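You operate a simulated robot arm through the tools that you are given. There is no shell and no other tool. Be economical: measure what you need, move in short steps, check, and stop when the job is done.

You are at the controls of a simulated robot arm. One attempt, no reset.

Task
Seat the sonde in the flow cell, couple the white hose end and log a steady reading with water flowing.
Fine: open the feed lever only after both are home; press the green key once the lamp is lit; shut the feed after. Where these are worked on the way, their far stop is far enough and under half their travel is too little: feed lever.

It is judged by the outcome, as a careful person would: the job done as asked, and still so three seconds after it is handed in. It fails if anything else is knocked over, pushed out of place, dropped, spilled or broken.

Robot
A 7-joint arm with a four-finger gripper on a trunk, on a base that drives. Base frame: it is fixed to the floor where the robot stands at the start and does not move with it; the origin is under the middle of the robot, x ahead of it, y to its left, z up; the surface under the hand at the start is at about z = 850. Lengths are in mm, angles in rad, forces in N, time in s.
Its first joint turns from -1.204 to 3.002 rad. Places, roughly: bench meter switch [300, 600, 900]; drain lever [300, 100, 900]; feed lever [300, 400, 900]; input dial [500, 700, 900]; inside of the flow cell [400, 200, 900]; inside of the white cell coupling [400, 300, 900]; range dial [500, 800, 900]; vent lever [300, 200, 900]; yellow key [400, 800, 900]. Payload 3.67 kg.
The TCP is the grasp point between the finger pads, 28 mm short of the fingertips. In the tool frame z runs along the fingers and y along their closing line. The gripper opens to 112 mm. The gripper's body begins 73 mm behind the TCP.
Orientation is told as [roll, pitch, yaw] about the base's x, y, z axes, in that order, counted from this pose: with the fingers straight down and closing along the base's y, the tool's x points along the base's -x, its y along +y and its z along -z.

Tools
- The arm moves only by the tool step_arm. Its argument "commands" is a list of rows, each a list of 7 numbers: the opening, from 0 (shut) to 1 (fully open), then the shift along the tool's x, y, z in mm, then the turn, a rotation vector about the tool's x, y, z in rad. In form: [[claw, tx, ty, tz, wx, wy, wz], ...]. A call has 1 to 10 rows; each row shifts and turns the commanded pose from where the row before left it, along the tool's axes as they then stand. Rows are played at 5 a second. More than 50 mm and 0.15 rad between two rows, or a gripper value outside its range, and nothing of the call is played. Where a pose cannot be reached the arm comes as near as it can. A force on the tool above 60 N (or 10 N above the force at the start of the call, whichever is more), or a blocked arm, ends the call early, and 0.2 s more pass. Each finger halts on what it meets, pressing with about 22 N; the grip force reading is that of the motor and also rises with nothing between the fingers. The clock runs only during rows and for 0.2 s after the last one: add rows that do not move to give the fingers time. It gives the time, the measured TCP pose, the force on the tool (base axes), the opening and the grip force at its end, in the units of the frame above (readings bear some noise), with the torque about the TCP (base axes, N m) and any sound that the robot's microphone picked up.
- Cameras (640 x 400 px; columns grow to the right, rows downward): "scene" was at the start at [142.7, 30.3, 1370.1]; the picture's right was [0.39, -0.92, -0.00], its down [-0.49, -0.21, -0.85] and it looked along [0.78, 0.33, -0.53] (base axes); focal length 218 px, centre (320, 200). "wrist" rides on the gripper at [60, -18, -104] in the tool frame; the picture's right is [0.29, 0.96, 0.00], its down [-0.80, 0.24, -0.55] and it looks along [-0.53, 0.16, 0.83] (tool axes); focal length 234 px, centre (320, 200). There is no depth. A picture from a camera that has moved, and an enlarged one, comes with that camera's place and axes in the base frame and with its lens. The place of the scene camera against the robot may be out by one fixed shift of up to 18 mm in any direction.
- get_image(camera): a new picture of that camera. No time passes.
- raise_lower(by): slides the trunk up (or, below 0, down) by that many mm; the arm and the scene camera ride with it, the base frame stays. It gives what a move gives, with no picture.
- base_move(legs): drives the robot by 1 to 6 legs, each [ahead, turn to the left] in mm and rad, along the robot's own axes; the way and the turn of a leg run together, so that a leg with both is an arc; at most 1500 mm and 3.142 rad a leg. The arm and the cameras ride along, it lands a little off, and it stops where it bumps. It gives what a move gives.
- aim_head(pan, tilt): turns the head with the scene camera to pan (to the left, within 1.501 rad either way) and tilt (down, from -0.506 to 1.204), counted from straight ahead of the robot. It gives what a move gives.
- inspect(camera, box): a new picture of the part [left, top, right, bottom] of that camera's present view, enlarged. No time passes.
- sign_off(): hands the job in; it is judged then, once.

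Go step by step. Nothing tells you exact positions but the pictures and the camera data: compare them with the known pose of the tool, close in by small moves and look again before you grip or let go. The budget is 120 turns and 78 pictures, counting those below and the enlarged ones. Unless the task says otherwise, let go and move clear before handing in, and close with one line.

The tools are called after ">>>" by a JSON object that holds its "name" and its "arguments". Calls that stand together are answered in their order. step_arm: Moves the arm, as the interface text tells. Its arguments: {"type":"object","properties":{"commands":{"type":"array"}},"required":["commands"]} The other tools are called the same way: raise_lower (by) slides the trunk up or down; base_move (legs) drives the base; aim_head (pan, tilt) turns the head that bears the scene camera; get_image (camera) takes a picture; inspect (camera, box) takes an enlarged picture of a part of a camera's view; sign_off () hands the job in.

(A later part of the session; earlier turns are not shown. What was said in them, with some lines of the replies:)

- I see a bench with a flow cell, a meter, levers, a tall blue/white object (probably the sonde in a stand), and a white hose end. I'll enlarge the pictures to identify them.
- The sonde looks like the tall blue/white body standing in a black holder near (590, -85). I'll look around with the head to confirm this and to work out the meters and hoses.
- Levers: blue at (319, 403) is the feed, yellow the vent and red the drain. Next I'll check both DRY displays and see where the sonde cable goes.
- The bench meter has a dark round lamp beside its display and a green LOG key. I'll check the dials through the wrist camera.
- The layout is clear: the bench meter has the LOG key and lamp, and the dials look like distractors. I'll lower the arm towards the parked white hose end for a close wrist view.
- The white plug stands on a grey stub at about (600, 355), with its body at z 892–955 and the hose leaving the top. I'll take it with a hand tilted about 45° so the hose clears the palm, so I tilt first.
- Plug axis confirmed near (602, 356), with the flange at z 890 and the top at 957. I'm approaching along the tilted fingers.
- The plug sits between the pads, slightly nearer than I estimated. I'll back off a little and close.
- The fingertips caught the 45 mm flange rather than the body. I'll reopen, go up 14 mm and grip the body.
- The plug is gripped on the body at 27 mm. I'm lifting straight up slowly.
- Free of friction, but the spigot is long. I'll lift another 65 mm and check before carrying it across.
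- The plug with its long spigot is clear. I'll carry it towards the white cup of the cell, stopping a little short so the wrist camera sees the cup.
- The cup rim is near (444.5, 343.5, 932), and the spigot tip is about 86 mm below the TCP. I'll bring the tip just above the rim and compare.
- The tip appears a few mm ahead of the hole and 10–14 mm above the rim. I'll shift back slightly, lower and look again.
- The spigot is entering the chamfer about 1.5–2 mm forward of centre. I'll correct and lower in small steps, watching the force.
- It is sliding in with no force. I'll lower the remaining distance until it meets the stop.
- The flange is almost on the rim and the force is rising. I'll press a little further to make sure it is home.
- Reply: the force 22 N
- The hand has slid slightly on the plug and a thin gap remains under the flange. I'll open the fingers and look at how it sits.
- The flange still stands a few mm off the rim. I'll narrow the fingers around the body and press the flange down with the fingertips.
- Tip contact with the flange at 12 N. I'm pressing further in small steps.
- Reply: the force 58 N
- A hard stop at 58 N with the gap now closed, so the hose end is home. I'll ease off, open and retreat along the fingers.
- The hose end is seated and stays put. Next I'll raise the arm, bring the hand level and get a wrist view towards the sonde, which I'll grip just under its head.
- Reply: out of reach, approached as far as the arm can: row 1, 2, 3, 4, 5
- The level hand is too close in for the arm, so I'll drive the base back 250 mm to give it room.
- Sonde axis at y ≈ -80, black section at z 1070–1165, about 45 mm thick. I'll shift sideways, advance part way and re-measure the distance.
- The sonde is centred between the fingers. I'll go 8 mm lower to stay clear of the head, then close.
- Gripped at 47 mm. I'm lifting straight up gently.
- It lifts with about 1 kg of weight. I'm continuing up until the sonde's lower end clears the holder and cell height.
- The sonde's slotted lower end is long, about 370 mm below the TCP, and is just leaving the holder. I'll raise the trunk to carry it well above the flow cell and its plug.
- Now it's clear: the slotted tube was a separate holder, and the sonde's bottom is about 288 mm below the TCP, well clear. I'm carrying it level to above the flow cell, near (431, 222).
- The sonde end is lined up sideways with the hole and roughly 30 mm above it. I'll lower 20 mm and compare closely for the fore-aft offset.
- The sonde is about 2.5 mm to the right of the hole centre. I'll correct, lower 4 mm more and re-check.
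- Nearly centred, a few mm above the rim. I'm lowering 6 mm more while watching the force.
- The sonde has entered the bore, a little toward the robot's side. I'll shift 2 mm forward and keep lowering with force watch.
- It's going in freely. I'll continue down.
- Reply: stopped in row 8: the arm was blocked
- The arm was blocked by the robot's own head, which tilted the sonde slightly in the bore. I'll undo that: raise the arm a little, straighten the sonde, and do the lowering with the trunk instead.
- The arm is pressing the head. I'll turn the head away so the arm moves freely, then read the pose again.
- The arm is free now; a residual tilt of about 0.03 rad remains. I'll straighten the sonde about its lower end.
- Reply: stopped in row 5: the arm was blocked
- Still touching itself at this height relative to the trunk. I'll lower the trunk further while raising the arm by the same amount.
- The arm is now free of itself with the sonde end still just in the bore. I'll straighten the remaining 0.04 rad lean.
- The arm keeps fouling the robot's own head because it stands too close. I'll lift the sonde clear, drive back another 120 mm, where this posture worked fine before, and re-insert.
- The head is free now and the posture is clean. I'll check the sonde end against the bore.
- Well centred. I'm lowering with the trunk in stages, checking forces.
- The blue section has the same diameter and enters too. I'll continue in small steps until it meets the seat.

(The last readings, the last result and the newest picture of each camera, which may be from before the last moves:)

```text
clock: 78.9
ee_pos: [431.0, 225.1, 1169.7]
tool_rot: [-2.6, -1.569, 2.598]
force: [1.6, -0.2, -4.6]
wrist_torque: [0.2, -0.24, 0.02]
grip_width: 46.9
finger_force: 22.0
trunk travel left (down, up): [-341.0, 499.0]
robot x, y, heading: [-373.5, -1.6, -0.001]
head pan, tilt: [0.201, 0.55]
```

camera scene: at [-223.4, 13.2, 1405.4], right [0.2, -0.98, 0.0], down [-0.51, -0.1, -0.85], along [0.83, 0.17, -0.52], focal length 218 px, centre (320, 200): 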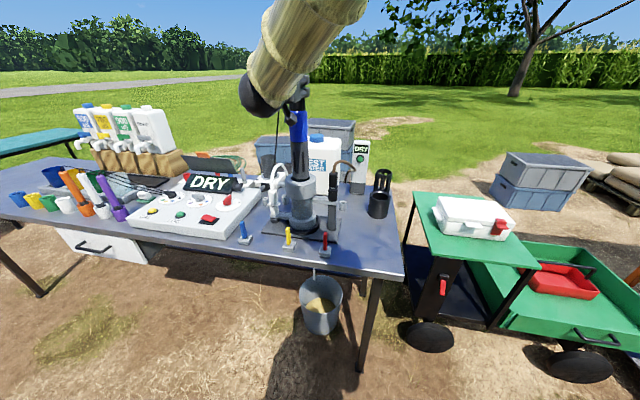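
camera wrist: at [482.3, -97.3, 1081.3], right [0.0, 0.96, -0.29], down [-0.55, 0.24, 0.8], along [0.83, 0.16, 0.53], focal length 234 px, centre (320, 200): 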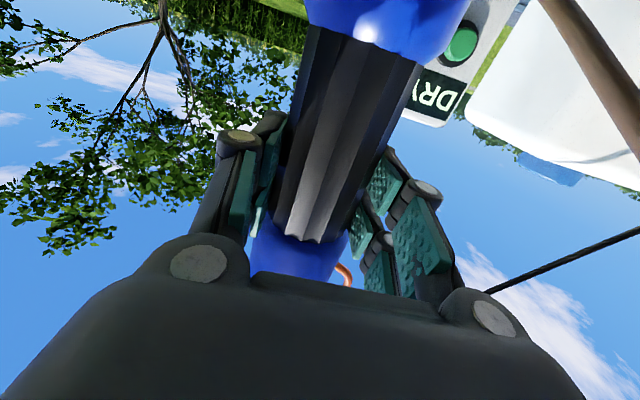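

The seat is taking weight now. I'll press a few mm further to be sure it's home.

>>> {"name": "raise_lower", "arguments": {"by": -4}}

>>> {"name": "raise_lower", "arguments": {"by": -3}}

>>> {"name": "inspect", "arguments": {"camera": "scene", "box": [260, 80, 345, 170]}}

```text
clock: 79.4
ee_pos: [429.1, 223.8, 1170.4]
tool_rot: [3.06, -1.563, -3.062]
force: [3.7, 1.8, 18.4]
wrist_torque: [0.52, -0.59, -0.1]
grip_width: 46.5
finger_force: 21.8
trunk travel left (down, up): [-337.0, 503.0]
robot x, y, heading: [-371.4, 1.6, -0.0]
head pan, tilt: [0.201, 0.55]
```

```text
clock: 79.9
ee_pos: [428.9, 225.0, 1165.1]
tool_rot: [-2.931, -1.568, 2.929]
force: [3.3, 2.0, 20.8]
wrist_torque: [0.58, -0.37, -0.1]
grip_width: 46.9
finger_force: 21.4
trunk travel left (down, up): [-334.0, 506.0]
robot x, y, heading: [-372.4, -1.2, -0.001]
head pan, tilt: [0.201, 0.55]
```

```text
4.44 times, centred on (302, 125) of scene
camera zoom: at [-225.9, 12.6, 1204.8], right [0.2, -0.98, 0.0], down [-0.51, -0.1, -0.85], along [0.84, 0.17, -0.52], focal length 970 px, centre (398, 533)
```

zoom: 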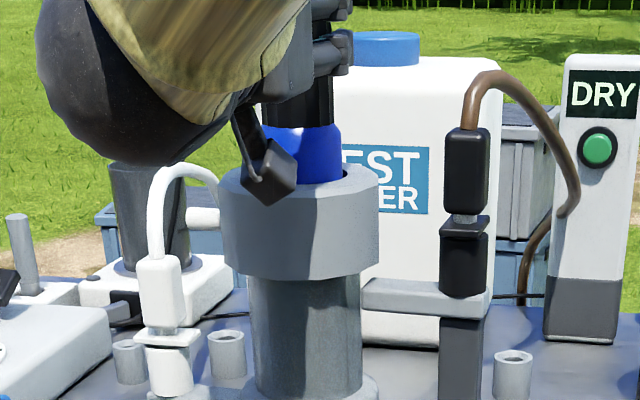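

The sonde is firmly seated: a hard stop, with the grip starting to slip at 20 N. I'll release, back off and inspect both couplings.

>>> {"name": "step_arm", "arguments": {"commands": [[0.75, 0, 0, 0, 0, 0, 0], [0.75, 0, 0, 0, 0, 0, 0], [0.75, 0, 0, -40, 0, 0, 0], [0.75, 0, 0, -45, 0, 0, 0], [0.75, 0, 0, -45, 0, 0, 0]]}}

>>> {"name": "inspect", "arguments": {"camera": "scene", "box": [268, 115, 328, 175]}}

```text
clock: 81.1
ee_pos: [300.1, 222.7, 1163.1]
tool_rot: [-3.017, -1.57, 3.013]
force: [0.0, -0.1, -0.4]
wrist_torque: [0.0, -0.01, 0.03]
grip_width: 84.2
finger_force: 0.2
trunk travel left (down, up): [-334.0, 506.0]
robot x, y, heading: [-372.2, -0.7, 0.003]
head pan, tilt: [0.201, 0.55]
```

```text
6.67 times, centred on (298, 145) of scene
camera zoom: at [-224.0, 11.9, 1204.5], right [0.2, -0.98, 0.0], down [-0.51, -0.1, -0.85], along [0.84, 0.17, -0.52], focal length 1455 px, centre (467, 567)
```

zoom: 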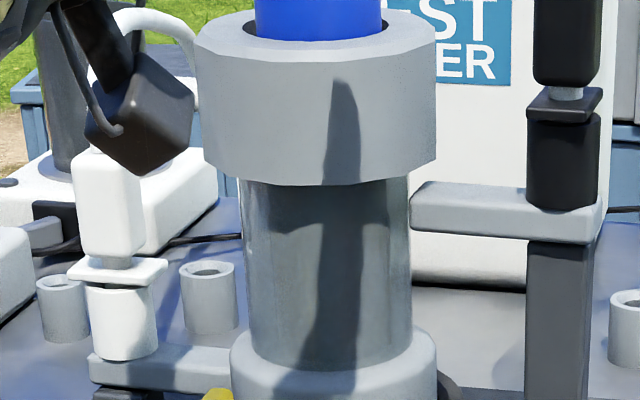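

Both look flush and home, like the black reference coupling. Now I'll inspect the blue feed lever.

>>> {"name": "inspect", "arguments": {"camera": "scene", "box": [215, 150, 345, 220]}}

```text
4.92 times, centred on (280, 185) of scene
camera zoom: at [-224.0, 11.9, 1204.5], right [0.2, -0.98, 0.0], down [-0.51, -0.1, -0.85], along [0.84, 0.17, -0.52], focal length 1075 px, centre (517, 274)
```

zoom: 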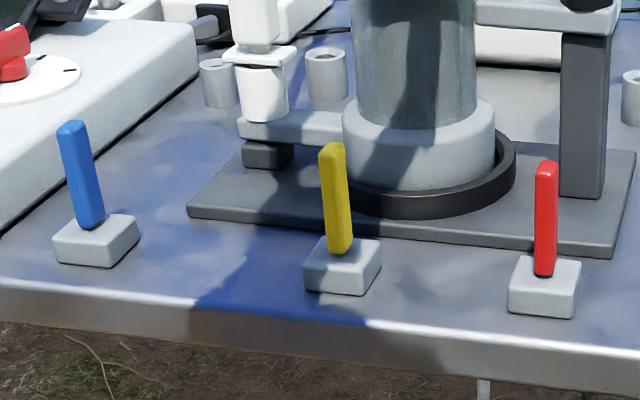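

The levers are upright sticks pivoting on blocks. I'll turn the hand to point down above the blue one and look closely with the wrist camera.

>>> {"name": "step_arm", "arguments": {"commands": [[0.6, 0, 18, 0, 0, 0.15, 0], [0.6, 0, 18, 0, 0, 0.15, 0], [0.6, 0, 18, 0, 0, 0.15, 0], [0.6, 0, 18, 0, 0, 0.15, 0], [0.6, 0, 18, 0, 0, 0.15, 0], [0.6, 0, 18, 0, 0, 0.15, 0], [0.6, 0, 18, 0, 0, 0.15, 0], [0.6, 0, 18, 0, 0, 0.15, 0], [0.6, 0, 18, 0, 0, 0.15, 0], [0.6, 0, 19, 0, 0, 0.15, 0]]}}

>>> {"name": "step_arm", "arguments": {"commands": [[0.6, 0, 0, 0, 0, 0.07, 0], [0.6, 0, 0, 45, 0, 0, 0], [0.6, 0, 0, 45, 0, 0, 0], [0.6, 0, 0, 30, 0, 0, 0], [0.6, 0, 0, 0, 0, 0, 0]]}}

>>> {"name": "get_image", "arguments": {"camera": "wrist"}}

```text
clock: 83.5
ee_pos: [315.8, 363.7, 1174.5]
tool_rot: [0.03, -0.065, -0.039]
force: [0.4, -0.3, -0.6]
wrist_torque: [0.12, 0.03, 0.0]
grip_width: 67.2
finger_force: 0.1
out of reach, approached as far as the arm can: row 10
trunk travel left (down, up): [-334.0, 506.0]
robot x, y, heading: [-373.1, 0.5, -0.004]
head pan, tilt: [0.201, 0.55]
stopped in row 10: the arm was blocked; the commanded pose is now the measured one
```

```text
clock: 84.7
ee_pos: [311.1, 372.2, 1054.3]
tool_rot: [0.026, 0.004, -0.032]
force: [0.5, 0.2, 0.2]
wrist_torque: [-0.01, 0.02, -0.02]
grip_width: 67.1
finger_force: 0.1
trunk travel left (down, up): [-334.0, 506.0]
robot x, y, heading: [-373.4, -2.7, 0.0]
head pan, tilt: [0.201, 0.55]
```

```text
8 pictures are left
camera wrist: at [251.3, 352.5, 1158.3], right [-0.26, 0.97, 0.03], down [0.81, 0.2, 0.56], along [0.53, 0.17, -0.83], focal length 234 px, centre (320, 200)
```

wrist: 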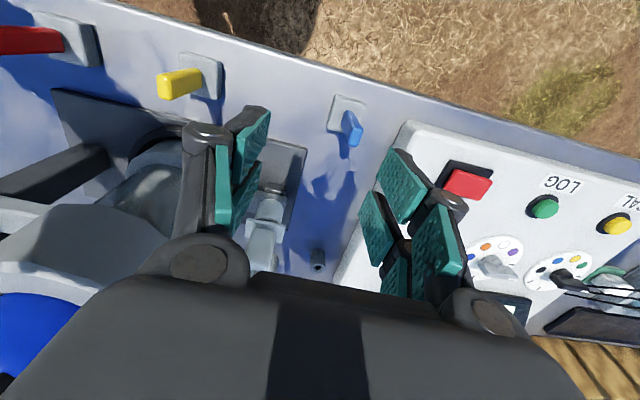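

>>> {"name": "inspect", "arguments": {"camera": "wrist", "box": [315, 80, 385, 150]}}

```text
5.71 times, centred on (350, 115) of wrist
camera zoom: at [251.3, 352.5, 1158.3], right [-0.26, 0.97, 0.03], down [0.81, 0.2, 0.56], along [0.53, 0.17, -0.83], focal length 1338 px, centre (149, 686)
```

zoom: 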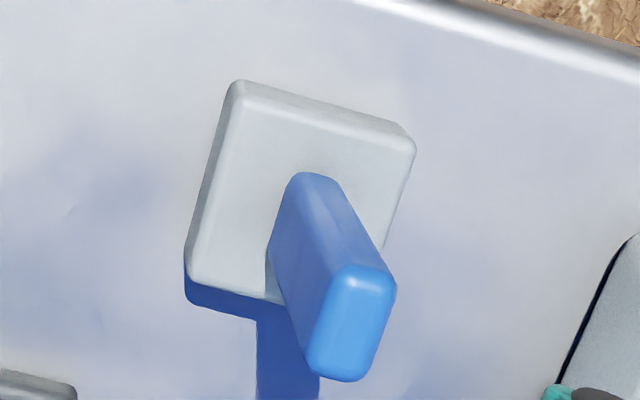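

The lever blade is vertical at about (312, 411), with its tip at z ≈ 940. I'll come down over it, grip it lightly and test which way it swings.

>>> {"name": "step_arm", "arguments": {"commands": [[0.5, 0, 20, 10, 0, 0, 0], [0.5, 0, 20, 15, 0, 0, 0], [0.5, 0, 0, 45, 0, 0, 0], [0.5, 0, 0, 40, 0, 0, 0], [0.5, 0, 0, 17, 0, 0, 0], [0.5, 0, 0, 0, 0, 0, 0]]}}

```text
clock: 86.1
ee_pos: [312.4, 414.3, 928.1]
tool_rot: [0.029, 0.004, -0.031]
force: [1.1, 0.8, -0.2]
wrist_torque: [-0.01, 0.03, 0.0]
grip_width: 55.6
finger_force: 0.1
trunk travel left (down, up): [-334.0, 506.0]
robot x, y, heading: [-370.8, -0.5, 0.004]
head pan, tilt: [0.201, 0.55]
```

>>> {"name": "step_arm", "arguments": {"commands": [[0.0, 0, -2, 0, 0, 0, 0], [0.0, 0, 0, 0, 0, 0, 0], [0.0, 0, 0, 0, 0, 0, 0]]}}

>>> {"name": "step_arm", "arguments": {"commands": [[0.0, 5, 0, 0, 0, 0, 0], [0.0, 0, 0, 0, 0, 0, 0]]}}

```text
clock: 86.9
ee_pos: [312.6, 410.9, 927.2]
tool_rot: [0.027, 0.004, -0.033]
force: [-9.2, -19.3, -9.7]
wrist_torque: [-1.19, 0.41, 0.81]
grip_width: 12.3
finger_force: 45.2
trunk travel left (down, up): [-334.0, 506.0]
robot x, y, heading: [-371.7, 2.7, -0.001]
head pan, tilt: [0.201, 0.55]
```

```text
clock: 87.5
ee_pos: [313.1, 410.9, 928.7]
tool_rot: [0.03, 0.001, -0.037]
force: [34.8, -7.6, 2.4]
wrist_torque: [-0.3, -0.87, 0.77]
grip_width: 12.2
finger_force: 44.8
trunk travel left (down, up): [-334.0, 506.0]
robot x, y, heading: [-374.8, 1.6, 0.0]
head pan, tilt: [0.201, 0.55]
```

It resists pulling toward the robot. Now I'll test pushing away (+x).

>>> {"name": "step_arm", "arguments": {"commands": [[0.0, -5, 0, 0, 0, 0, 0], [0.0, -3, 0, 0, 0, 0, 0], [0.0, -3, 0, 0, 0, 0, 0], [0.0, 0, 0, 0, 0, 0, 0]]}}

```text
clock: 88.4
ee_pos: [312.9, 410.6, 929.9]
tool_rot: [0.021, 0.009, -0.028]
force: [-16.0, -19.6, 0.8]
wrist_torque: [-0.97, -0.42, 0.74]
grip_width: 12.1
finger_force: 45.0
trunk travel left (down, up): [-334.0, 506.0]
robot x, y, heading: [-373.2, -0.8, -0.001]
head pan, tilt: [0.201, 0.55]
stopped in row 4: the force on the tool passed its limit at 64 N (the readings are from after the stop); the commanded pose is now the measured one
```

Rigid along x both ways, so it must swing sideways. I'll test a small move toward -y.

>>> {"name": "step_arm", "arguments": {"commands": [[0.0, 0, -4, 0, 0, 0, 0], [0.0, 0, -4, 0, 0, 0, 0], [0.0, 0, 0, 0, 0, 0, 0]]}}

```text
clock: 89.2
ee_pos: [312.1, 409.3, 928.6]
tool_rot: [0.026, 0.007, -0.024]
force: [8.1, 36.7, 25.0]
wrist_torque: [2.19, -0.11, 0.78]
grip_width: 12.2
finger_force: 45.2
trunk travel left (down, up): [-334.0, 506.0]
robot x, y, heading: [-377.3, 2.4, -0.001]
head pan, tilt: [0.201, 0.55]
```

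Clamping binds a sideways swing. I'll open the fingers and push it with the inner face of one finger, first toward +y.

>>> {"name": "step_arm", "arguments": {"commands": [[0.5, 0, 4, 0, -0.02, 0, 0.03], [0.5, 0, 0, 0, 0, 0, 0], [0.5, 0, 10, 0, 0, 0, 0], [0.5, 0, 10, 0, 0, 0, 0], [0.5, 0, 5, 0, 0, 0, 0], [0.5, 0, 5, 0, 0, 0, 0]]}}

```text
clock: 90.6
ee_pos: [317.1, 438.2, 927.9]
tool_rot: [0.041, 0.01, -0.057]
force: [-3.8, -23.4, -9.3]
wrist_torque: [-0.21, -0.06, 0.19]
grip_width: 66.8
finger_force: 10.7
trunk travel left (down, up): [-334.0, 506.0]
robot x, y, heading: [-373.4, 0.5, -0.005]
head pan, tilt: [0.201, 0.55]
```

It does not yield to +y at 23 N. I'll try the other way, -y.

>>> {"name": "step_arm", "arguments": {"commands": [[0.5, 0, -15, 0, 0.04, 0, -0.055], [0.5, 0, -15, 0, 0, 0, 0], [0.5, 0, -10, 0, 0, 0, 0], [0.5, 0, -8, 0, 0, 0, 0], [0.5, 0, -5, 0, 0, 0, 0], [0.5, 0, -5, 0, 0, 0, 0]]}}

```text
clock: 92.0
ee_pos: [316.1, 381.1, 926.9]
tool_rot: [0.002, 0.007, -0.003]
force: [0.4, 0.3, 0.8]
wrist_torque: [0.04, 0.0, 0.02]
grip_width: 56.6
finger_force: 0.4
trunk travel left (down, up): [-334.0, 506.0]
robot x, y, heading: [-373.3, -2.2, -0.0]
head pan, tilt: [0.201, 0.55]
```

It moves freely toward -y. I'm continuing the swing in that direction toward its stop.

>>> {"name": "step_arm", "arguments": {"commands": [[0.5, 0, -6, 4, 0, 0, 0], [0.5, 0, -6, 4, 0, 0, 0], [0.5, 0, -6, 0, 0, 0, 0], [0.5, 0, -6, 0, 0, 0, 0], [0.5, 0, -5, 0, 0, 0, 0]]}}

>>> {"name": "inspect", "arguments": {"camera": "scene", "box": [180, 110, 350, 220]}}

```text
clock: 93.2
ee_pos: [315.2, 353.1, 920.1]
tool_rot: [0.002, 0.008, -0.002]
force: [-0.1, 0.1, -0.6]
wrist_torque: [0.0, 0.03, 0.0]
grip_width: 56.3
finger_force: 0.0
trunk travel left (down, up): [-334.0, 506.0]
robot x, y, heading: [-375.9, -2.6, -0.001]
head pan, tilt: [0.201, 0.55]
```

```text
3.64 times, centred on (265, 165) of scene
camera zoom: at [-224.9, 12.5, 1204.6], right [0.2, -0.98, 0.0], down [-0.51, -0.1, -0.85], along [0.84, 0.17, -0.52], focal length 794 px, centre (520, 327)
```

zoom: 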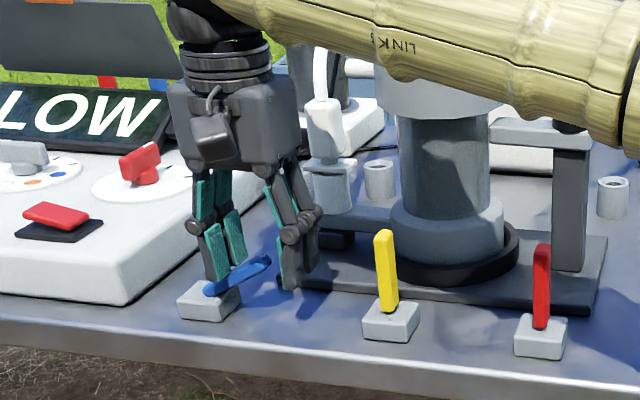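

The lever has swung about 60° and the display changed from DRY to LOW. I'll push it on to its far stop.

>>> {"name": "step_arm", "arguments": {"commands": [[0.5, 0, -3, 4, 0, 0, 0], [0.5, 0, -5, 2, 0, 0, 0], [0.5, 0, -6, 0, 0, 0, 0], [0.5, 0, -6, 0, 0, 0, 0], [0.5, 0, -6, 0, 0, 0, 0]]}}

```text
clock: 94.4
ee_pos: [311.1, 328.1, 913.2]
tool_rot: [0.001, 0.009, 0.002]
force: [-3.7, 28.1, 20.6]
wrist_torque: [1.53, 0.05, 0.38]
grip_width: 93.0
finger_force: 22.3
trunk travel left (down, up): [-334.0, 506.0]
robot x, y, heading: [-373.7, -0.7, 0.003]
head pan, tilt: [0.201, 0.55]
```

The lever is at its far stop. I'll back off, rise, move the hand left of the meter and let the reading settle.

>>> {"name": "step_arm", "arguments": {"commands": [[0.5, 0, 14, 0, 0, 0, 0], [0.5, 0, 0, -45, 0, 0, 0], [0.5, 0, 0, -45, 0, 0, 0], [0.3, 0, 0, -45, 0, 0, 0], [0.1, 8, 45, 0, 0, 0, 0], [0, 8, 45, 0, 0, 0, 0], [0, 8, 45, 0, 0, 0, 0], [0, 8, 45, 0, 0, 0, 0], [0, 8, 45, 0, 0, 0, 0], [0, 0, 0, 0, 0, 0, 0]]}}

>>> {"name": "inspect", "arguments": {"camera": "scene", "box": [160, 80, 370, 220]}}

```text
clock: 96.6
ee_pos: [305.1, 424.1, 1053.9]
tool_rot: [0.008, 0.01, -0.009]
force: [0.7, 0.0, 0.5]
wrist_torque: [-0.01, 0.04, -0.01]
grip_width: 0.0
finger_force: 22.1
out of reach, approached as far as the arm can: row 6, 7, 8, 9
trunk travel left (down, up): [-334.0, 506.0]
robot x, y, heading: [-371.3, -1.1, 0.0]
head pan, tilt: [0.201, 0.55]
```

```text
2.86 times, centred on (265, 150) of scene
camera zoom: at [-224.8, 12.9, 1204.6], right [0.2, -0.98, 0.0], down [-0.51, -0.1, -0.85], along [0.84, 0.17, -0.52], focal length 624 px, centre (477, 343)
```

zoom: 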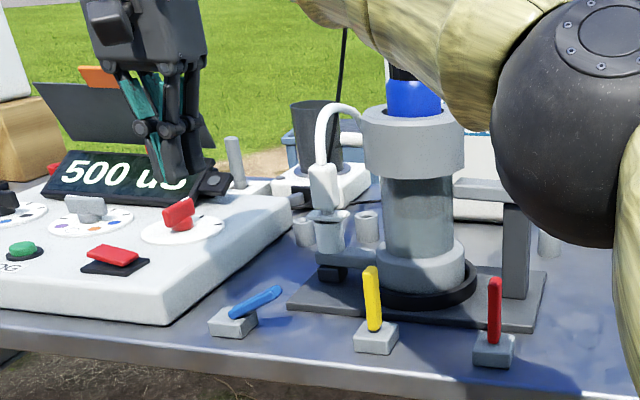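

The meter now reads "500 uS" with no leak visible. To reach the LOG key without passing the arm near the sonde, I'll raise the trunk and drive round to stand in front of the meter.

>>> {"name": "raise_lower", "arguments": {"by": 170}}

>>> {"name": "base_move", "arguments": {"legs": [[-200, 0], [0, 1.571], [500, 0], [0, -1.571]]}}

```text
clock: 98.5
ee_pos: [305.2, 424.3, 1224.2]
tool_rot: [0.009, 0.009, -0.01]
force: [0.2, -0.3, 0.1]
wrist_torque: [0.0, -0.01, -0.02]
grip_width: 0.1
finger_force: 22.1
trunk travel left (down, up): [-504.0, 336.0]
robot x, y, heading: [-373.0, 1.6, 0.0]
head pan, tilt: [0.201, 0.55]
```

```text
clock: 110.3
ee_pos: [98.5, 927.7, 1226.9]
tool_rot: [0.011, 0.007, -0.003]
force: [-0.1, -1.1, 1.7]
wrist_torque: [0.04, -0.04, 0.0]
grip_width: 0.3
finger_force: 22.2
trunk travel left (down, up): [-504.0, 336.0]
robot x, y, heading: [-574.7, 502.1, 0.004]
head pan, tilt: [0.201, 0.55]
```

>>> {"name": "step_arm", "arguments": {"commands": [[0, 0, -44, 0, 0, 0, 0], [0, 0, -44, 0, 0, 0, 0], [0, 0, -44, 0, 0, 0, 0], [0, 0, -44, 0, 0, 0, 0], [0, 0, -43, 0, 0, 0, 0]]}}

>>> {"name": "base_move", "arguments": {"legs": [[200, 0]]}}

>>> {"name": "get_image", "arguments": {"camera": "scene"}}

```text
clock: 111.5
ee_pos: [98.3, 706.6, 1224.6]
tool_rot: [0.013, 0.008, -0.003]
force: [0.9, -0.8, 0.1]
wrist_torque: [0.07, -0.03, 0.03]
grip_width: 0.0
finger_force: 21.5
trunk travel left (down, up): [-504.0, 336.0]
robot x, y, heading: [-576.1, 501.1, 0.008]
head pan, tilt: [0.201, 0.55]
```

```text
clock: 113.1
ee_pos: [302.7, 708.9, 1222.3]
tool_rot: [0.011, 0.008, -0.004]
force: [0.6, 0.4, 0.8]
wrist_torque: [0.0, 0.02, 0.02]
grip_width: 0.2
finger_force: 21.6
trunk travel left (down, up): [-504.0, 336.0]
robot x, y, heading: [-373.8, 499.7, 0.003]
head pan, tilt: [0.201, 0.55]
```

```text
4 pictures are left
camera scene: at [-224.2, 516.1, 1374.4], right [0.2, -0.98, 0.0], down [-0.51, -0.11, -0.85], along [0.83, 0.17, -0.52], focal length 218 px, centre (320, 200)
```

scene: 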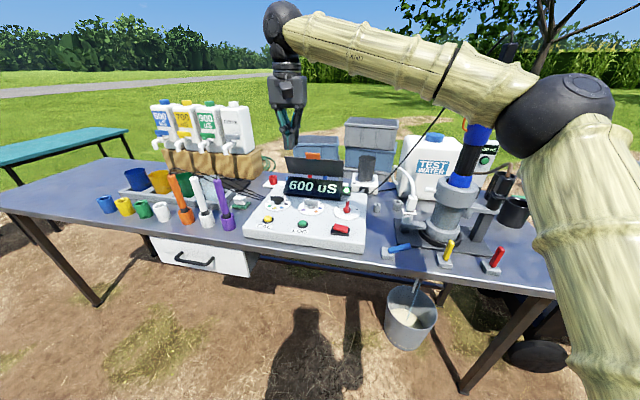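

The display reads 600 uS. I'll zoom in to check the lamp and LOG key.

>>> {"name": "inspect", "arguments": {"camera": "scene", "box": [245, 165, 375, 250]}}

```text
4.71 times, centred on (310, 208) of scene
camera zoom: at [-224.2, 516.1, 1374.4], right [0.2, -0.98, 0.0], down [-0.51, -0.11, -0.85], along [0.83, 0.17, -0.52], focal length 1027 px, centre (367, 165)
```

zoom: 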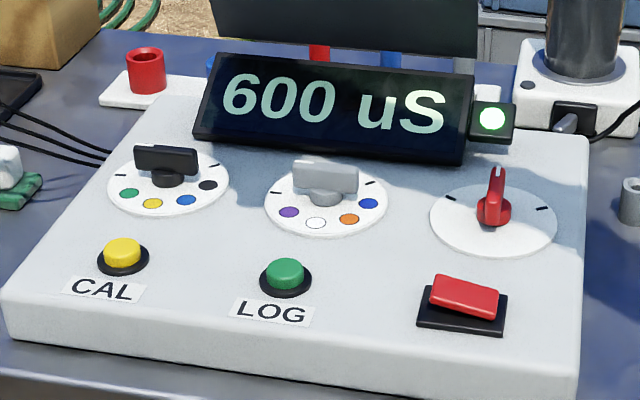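

The lamp is lit and the reading is 600 uS. I'll move the closed fingers above the LOG key at (350, 708).

>>> {"name": "step_arm", "arguments": {"commands": [[0, -47, -0.5, 0, 0, 0, 0], [0, 0, 0, 45, 0, 0, 0], [0, 0, 0, 45, 0, 0, 0], [0, 0, 0, 45, 0, 0, 0], [0, 0, 0, 45, 0, 0, 0], [0, 0, 0, 45, 0, 0, 0], [0, 0, 0, 37, 0, 0, 0], [0, 0, 0, 0, 0, 0, 0]]}}

```text
clock: 114.9
ee_pos: [344.4, 711.3, 958.7]
tool_rot: [0.011, 0.006, -0.002]
force: [-0.2, 0.6, 0.0]
wrist_torque: [0.0, -0.03, 0.01]
grip_width: 0.0
finger_force: 21.7
trunk travel left (down, up): [-504.0, 336.0]
robot x, y, heading: [-373.9, 501.2, 0.011]
head pan, tilt: [0.201, 0.55]
```

>>> {"name": "step_arm", "arguments": {"commands": [[0, -5.5, -2.5, 0, 0, 0, 0], [0, 0, 0, 18, 0, 0, 0], [0, 0, 0, 4, 0, 0, 0], [0, 0, 0, 3, 0, 0, 0], [0, 0, 0, 2, 0, 0, 0]]}}

```text
clock: 116.1
ee_pos: [351.7, 709.3, 935.1]
tool_rot: [0.011, 0.009, -0.004]
force: [1.7, 0.6, 2.1]
wrist_torque: [0.04, -0.04, 0.02]
grip_width: 6.1
finger_force: 35.9
trunk travel left (down, up): [-504.0, 336.0]
robot x, y, heading: [-373.6, 502.9, 0.005]
head pan, tilt: [0.201, 0.55]
heard: click
```

A click was heard. I'll lift off and check the display.

>>> {"name": "step_arm", "arguments": {"commands": [[0, 0, 0, -10, 0, 0, 0], [0, 0, 0, -40, 0, 0, 0], [0, 0, 0, -45, 0, 0, 0], [0, 0, 0, -45, 0, 0, 0]]}}

>>> {"name": "inspect", "arguments": {"camera": "scene", "box": [245, 165, 515, 290]}}

```text
clock: 117.1
ee_pos: [350.5, 708.0, 1077.0]
tool_rot: [0.009, 0.007, -0.003]
force: [0.8, -0.4, -0.7]
wrist_torque: [0.01, 0.0, 0.01]
grip_width: 0.1
finger_force: 35.9
trunk travel left (down, up): [-504.0, 336.0]
robot x, y, heading: [-375.5, 503.7, 0.005]
head pan, tilt: [0.201, 0.55]
```

```text
2.37 times, centred on (380, 228) of scene
camera zoom: at [-226.6, 516.3, 1374.6], right [0.2, -0.98, 0.0], down [-0.51, -0.11, -0.85], along [0.83, 0.17, -0.52], focal length 518 px, centre (178, 135)
```

zoom: 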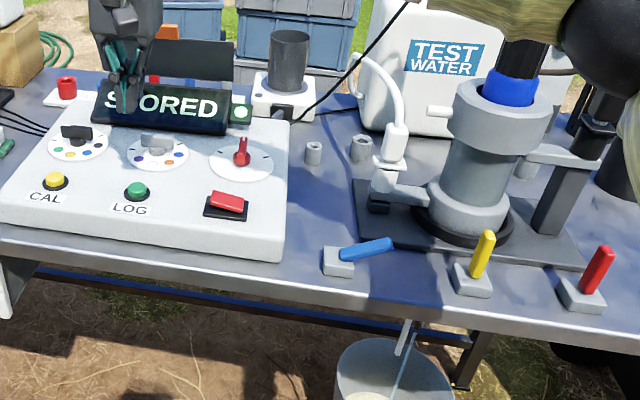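

The display shows STORED. Now to shut the feed: I'll move to the -y side of the blue lever, clear above everything.

>>> {"name": "step_arm", "arguments": {"commands": [[0, 4.2, -44, 0, 0, 0, 0], [0, 4.2, -44, 0, 0, 0, 0], [0, 4.2, -44, 0, 0, 0, 0], [0, 4.2, -44, 0, 0, 0, 0], [0, 4.2, -44, 0, 0, 0, 0], [0, 4.2, -44, 0, 0, 0, 0], [0, 4.2, -44, 0, 0, 0, 0], [0, 4.2, -44, 0, 0, 0, 0], [0, 4.2, -42, 0, 0, 0, 0], [0, 0, 0, 0, 0, 0, 0]]}}

```text
clock: 119.3
ee_pos: [312.6, 313.6, 1071.6]
tool_rot: [0.01, 0.006, -0.004]
force: [0.0, -0.3, 0.4]
wrist_torque: [-0.02, 0.01, 0.0]
grip_width: 0.0
finger_force: 35.8
trunk travel left (down, up): [-504.0, 336.0]
robot x, y, heading: [-372.3, 504.0, 0.006]
head pan, tilt: [0.201, 0.55]
```

The lever lies almost flat toward -y. I'll turn the hand 90° so the fingers close along x; that way I can grip the lever and swing it up about its own axis.

>>> {"name": "step_arm", "arguments": {"commands": [[0.35, 0, 0, 0, 0, 0, 0.15], [0.35, 0, 0, 0, 0, 0, 0.15], [0.35, 0, 0, 0, 0, 0, 0.15], [0.35, 0, 0, 0, 0, 0, 0.15], [0.35, 0, 0, 0, 0, 0, 0.15], [0.35, 0, 0, 0, 0, 0, 0.15], [0.35, 0, 0, 0, 0, 0, 0.15], [0.35, 0, 0, 0, 0, 0, 0.15], [0.35, 0, 0, 0, 0, 0, 0.15], [0.35, 0, 0, 0, 0, 0, 0.15]]}}

>>> {"name": "step_arm", "arguments": {"commands": [[0.35, 0, 0, 0, 0, 0, 0.074], [0.35, 48, 0, 0, 0, 0, 0], [0.35, 0, 0, 45, 0, 0, 0], [0.35, 0, 0, 45, 0, 0, 0], [0.35, 0, 0, 0, 0, 0, 0]]}}

>>> {"name": "get_image", "arguments": {"camera": "wrist"}}

```text
clock: 121.5
ee_pos: [312.0, 314.0, 1070.8]
tool_rot: [-0.008, 0.011, -1.505]
force: [-0.4, -0.1, -0.2]
wrist_torque: [0.02, 0.0, 0.0]
grip_width: 39.2
finger_force: 0.1
trunk travel left (down, up): [-504.0, 336.0]
robot x, y, heading: [-374.6, 501.6, 0.008]
head pan, tilt: [0.201, 0.55]
```

```text
clock: 122.7
ee_pos: [312.0, 361.8, 980.3]
tool_rot: [-0.007, 0.01, -1.577]
force: [0.1, -1.1, -0.4]
wrist_torque: [0.05, -0.01, 0.0]
grip_width: 39.2
finger_force: 0.0
trunk travel left (down, up): [-504.0, 336.0]
robot x, y, heading: [-376.5, 504.1, 0.002]
head pan, tilt: [0.201, 0.55]
```

```text
1 pictures are left
camera wrist: at [296.0, 419.9, 1085.5], right [0.96, 0.28, 0.0], down [0.24, -0.8, 0.54], along [0.15, -0.52, -0.84], focal length 234 px, centre (320, 200)
```

wrist: 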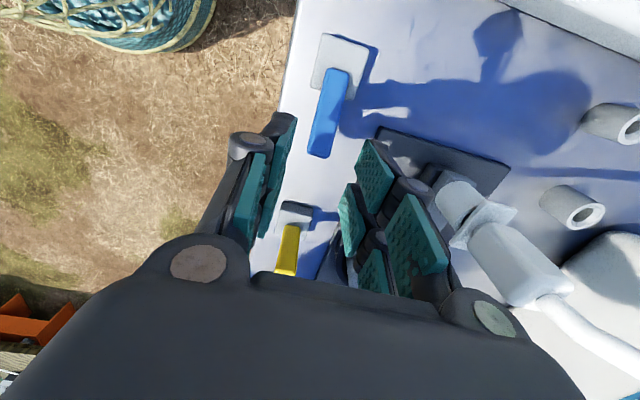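

The lever lies at x ≈ 315 with its tip at y ≈ 347, right under the open fingers. I'll lower and grip it.

>>> {"name": "step_arm", "arguments": {"commands": [[0.35, 0, 3.5, 40, 0, 0, 0], [0.35, 0, 0, 40, 0, 0, 0], [0.35, 0, 0, 6, 0, 0, 0], [0.0, 0, 0, 0, 0, 0, 0], [0.0, 0, 0, 0, 0, 0, 0], [0.0, 0, 0, 0, 0, 0, 0]]}}

```text
clock: 124.1
ee_pos: [313.6, 362.6, 894.0]
tool_rot: [-0.012, 0.011, -1.577]
force: [-18.3, 1.3, -6.0]
wrist_torque: [-0.27, 0.32, 0.46]
grip_width: 18.7
finger_force: 44.6
trunk travel left (down, up): [-504.0, 336.0]
robot x, y, heading: [-372.8, 504.5, 0.01]
head pan, tilt: [0.201, 0.55]
```

Gripped. I'm swinging the lever back up along its arc to the shut position.

>>> {"name": "step_arm", "arguments": {"commands": [[0, 4.1, -1.2, -7.3, 0, 0, 0], [0, 5.1, 0, -6.5, 0, 0, 0], [0, 6, 0, -5.7, 0, 0, 0], [0, 6.9, 0, -4.7, 0, 0, 0], [0, 7.6, 0, -3.5, 0, 0, 0], [0, 7.9, 0, -2.3, 0, 0, 0], [0, 8.3, 0, -1, 0, 0, 0], [0, 7.9, 0, 0.2, 0, 0, 0], [0, 0, 0, 0, 0, 0, 0]]}}

```text
clock: 126.1
ee_pos: [313.8, 412.3, 928.1]
tool_rot: [-0.004, 0.015, -1.577]
force: [-11.9, -37.0, 10.4]
wrist_torque: [-1.58, 0.37, -0.04]
grip_width: 19.4
finger_force: 44.5
trunk travel left (down, up): [-504.0, 336.0]
robot x, y, heading: [-376.7, 502.9, 0.002]
head pan, tilt: [0.201, 0.55]
```

The lever has reached its shut stop, resisting +y at 37 N. I'll ease off, release and rise clear.

>>> {"name": "step_arm", "arguments": {"commands": [[0, -3, 0, 0, 0, 0, 0], [0.35, 0, 0, 0, 0, 0, 0], [0.35, 0, 0, 0, 0, 0, 0], [0.35, 0, 0, -40, 0, 0, 0], [0.35, 0, 0, -45, 0, 0, 0], [0.35, -20, 0, -45, 0, 0, 0]]}}

>>> {"name": "inspect", "arguments": {"camera": "scene", "box": [245, 150, 515, 320]}}

```text
clock: 127.5
ee_pos: [315.1, 391.2, 1055.0]
tool_rot: [-0.008, 0.012, -1.578]
force: [-0.1, -0.2, 0.4]
wrist_torque: [0.05, 0.0, -0.01]
grip_width: 39.3
finger_force: 0.0
trunk travel left (down, up): [-504.0, 336.0]
robot x, y, heading: [-374.0, 501.0, 0.001]
head pan, tilt: [0.201, 0.55]
```

```text
2.35 times, centred on (380, 235) of scene
camera zoom: at [-226.7, 514.5, 1374.6], right [0.2, -0.98, 0.0], down [-0.51, -0.11, -0.85], along [0.83, 0.17, -0.52], focal length 514 px, centre (179, 118)
```

zoom: 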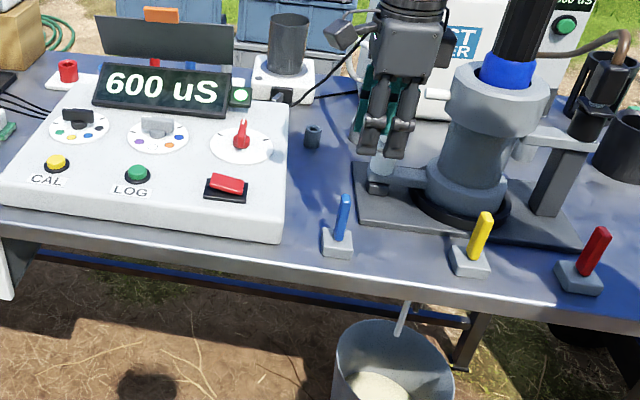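

The feed lever is upright again, the flow into the bucket has stopped, and the arm is clear. Handing in.

>>> {"name": "sign_off", "arguments": {}}

```text
The job is handed in.
```

The sonde and the white hose end are seated, the 600 uS reading was logged with water flowing and the lamp lit (the display showed STORED), and the feed is shut again.
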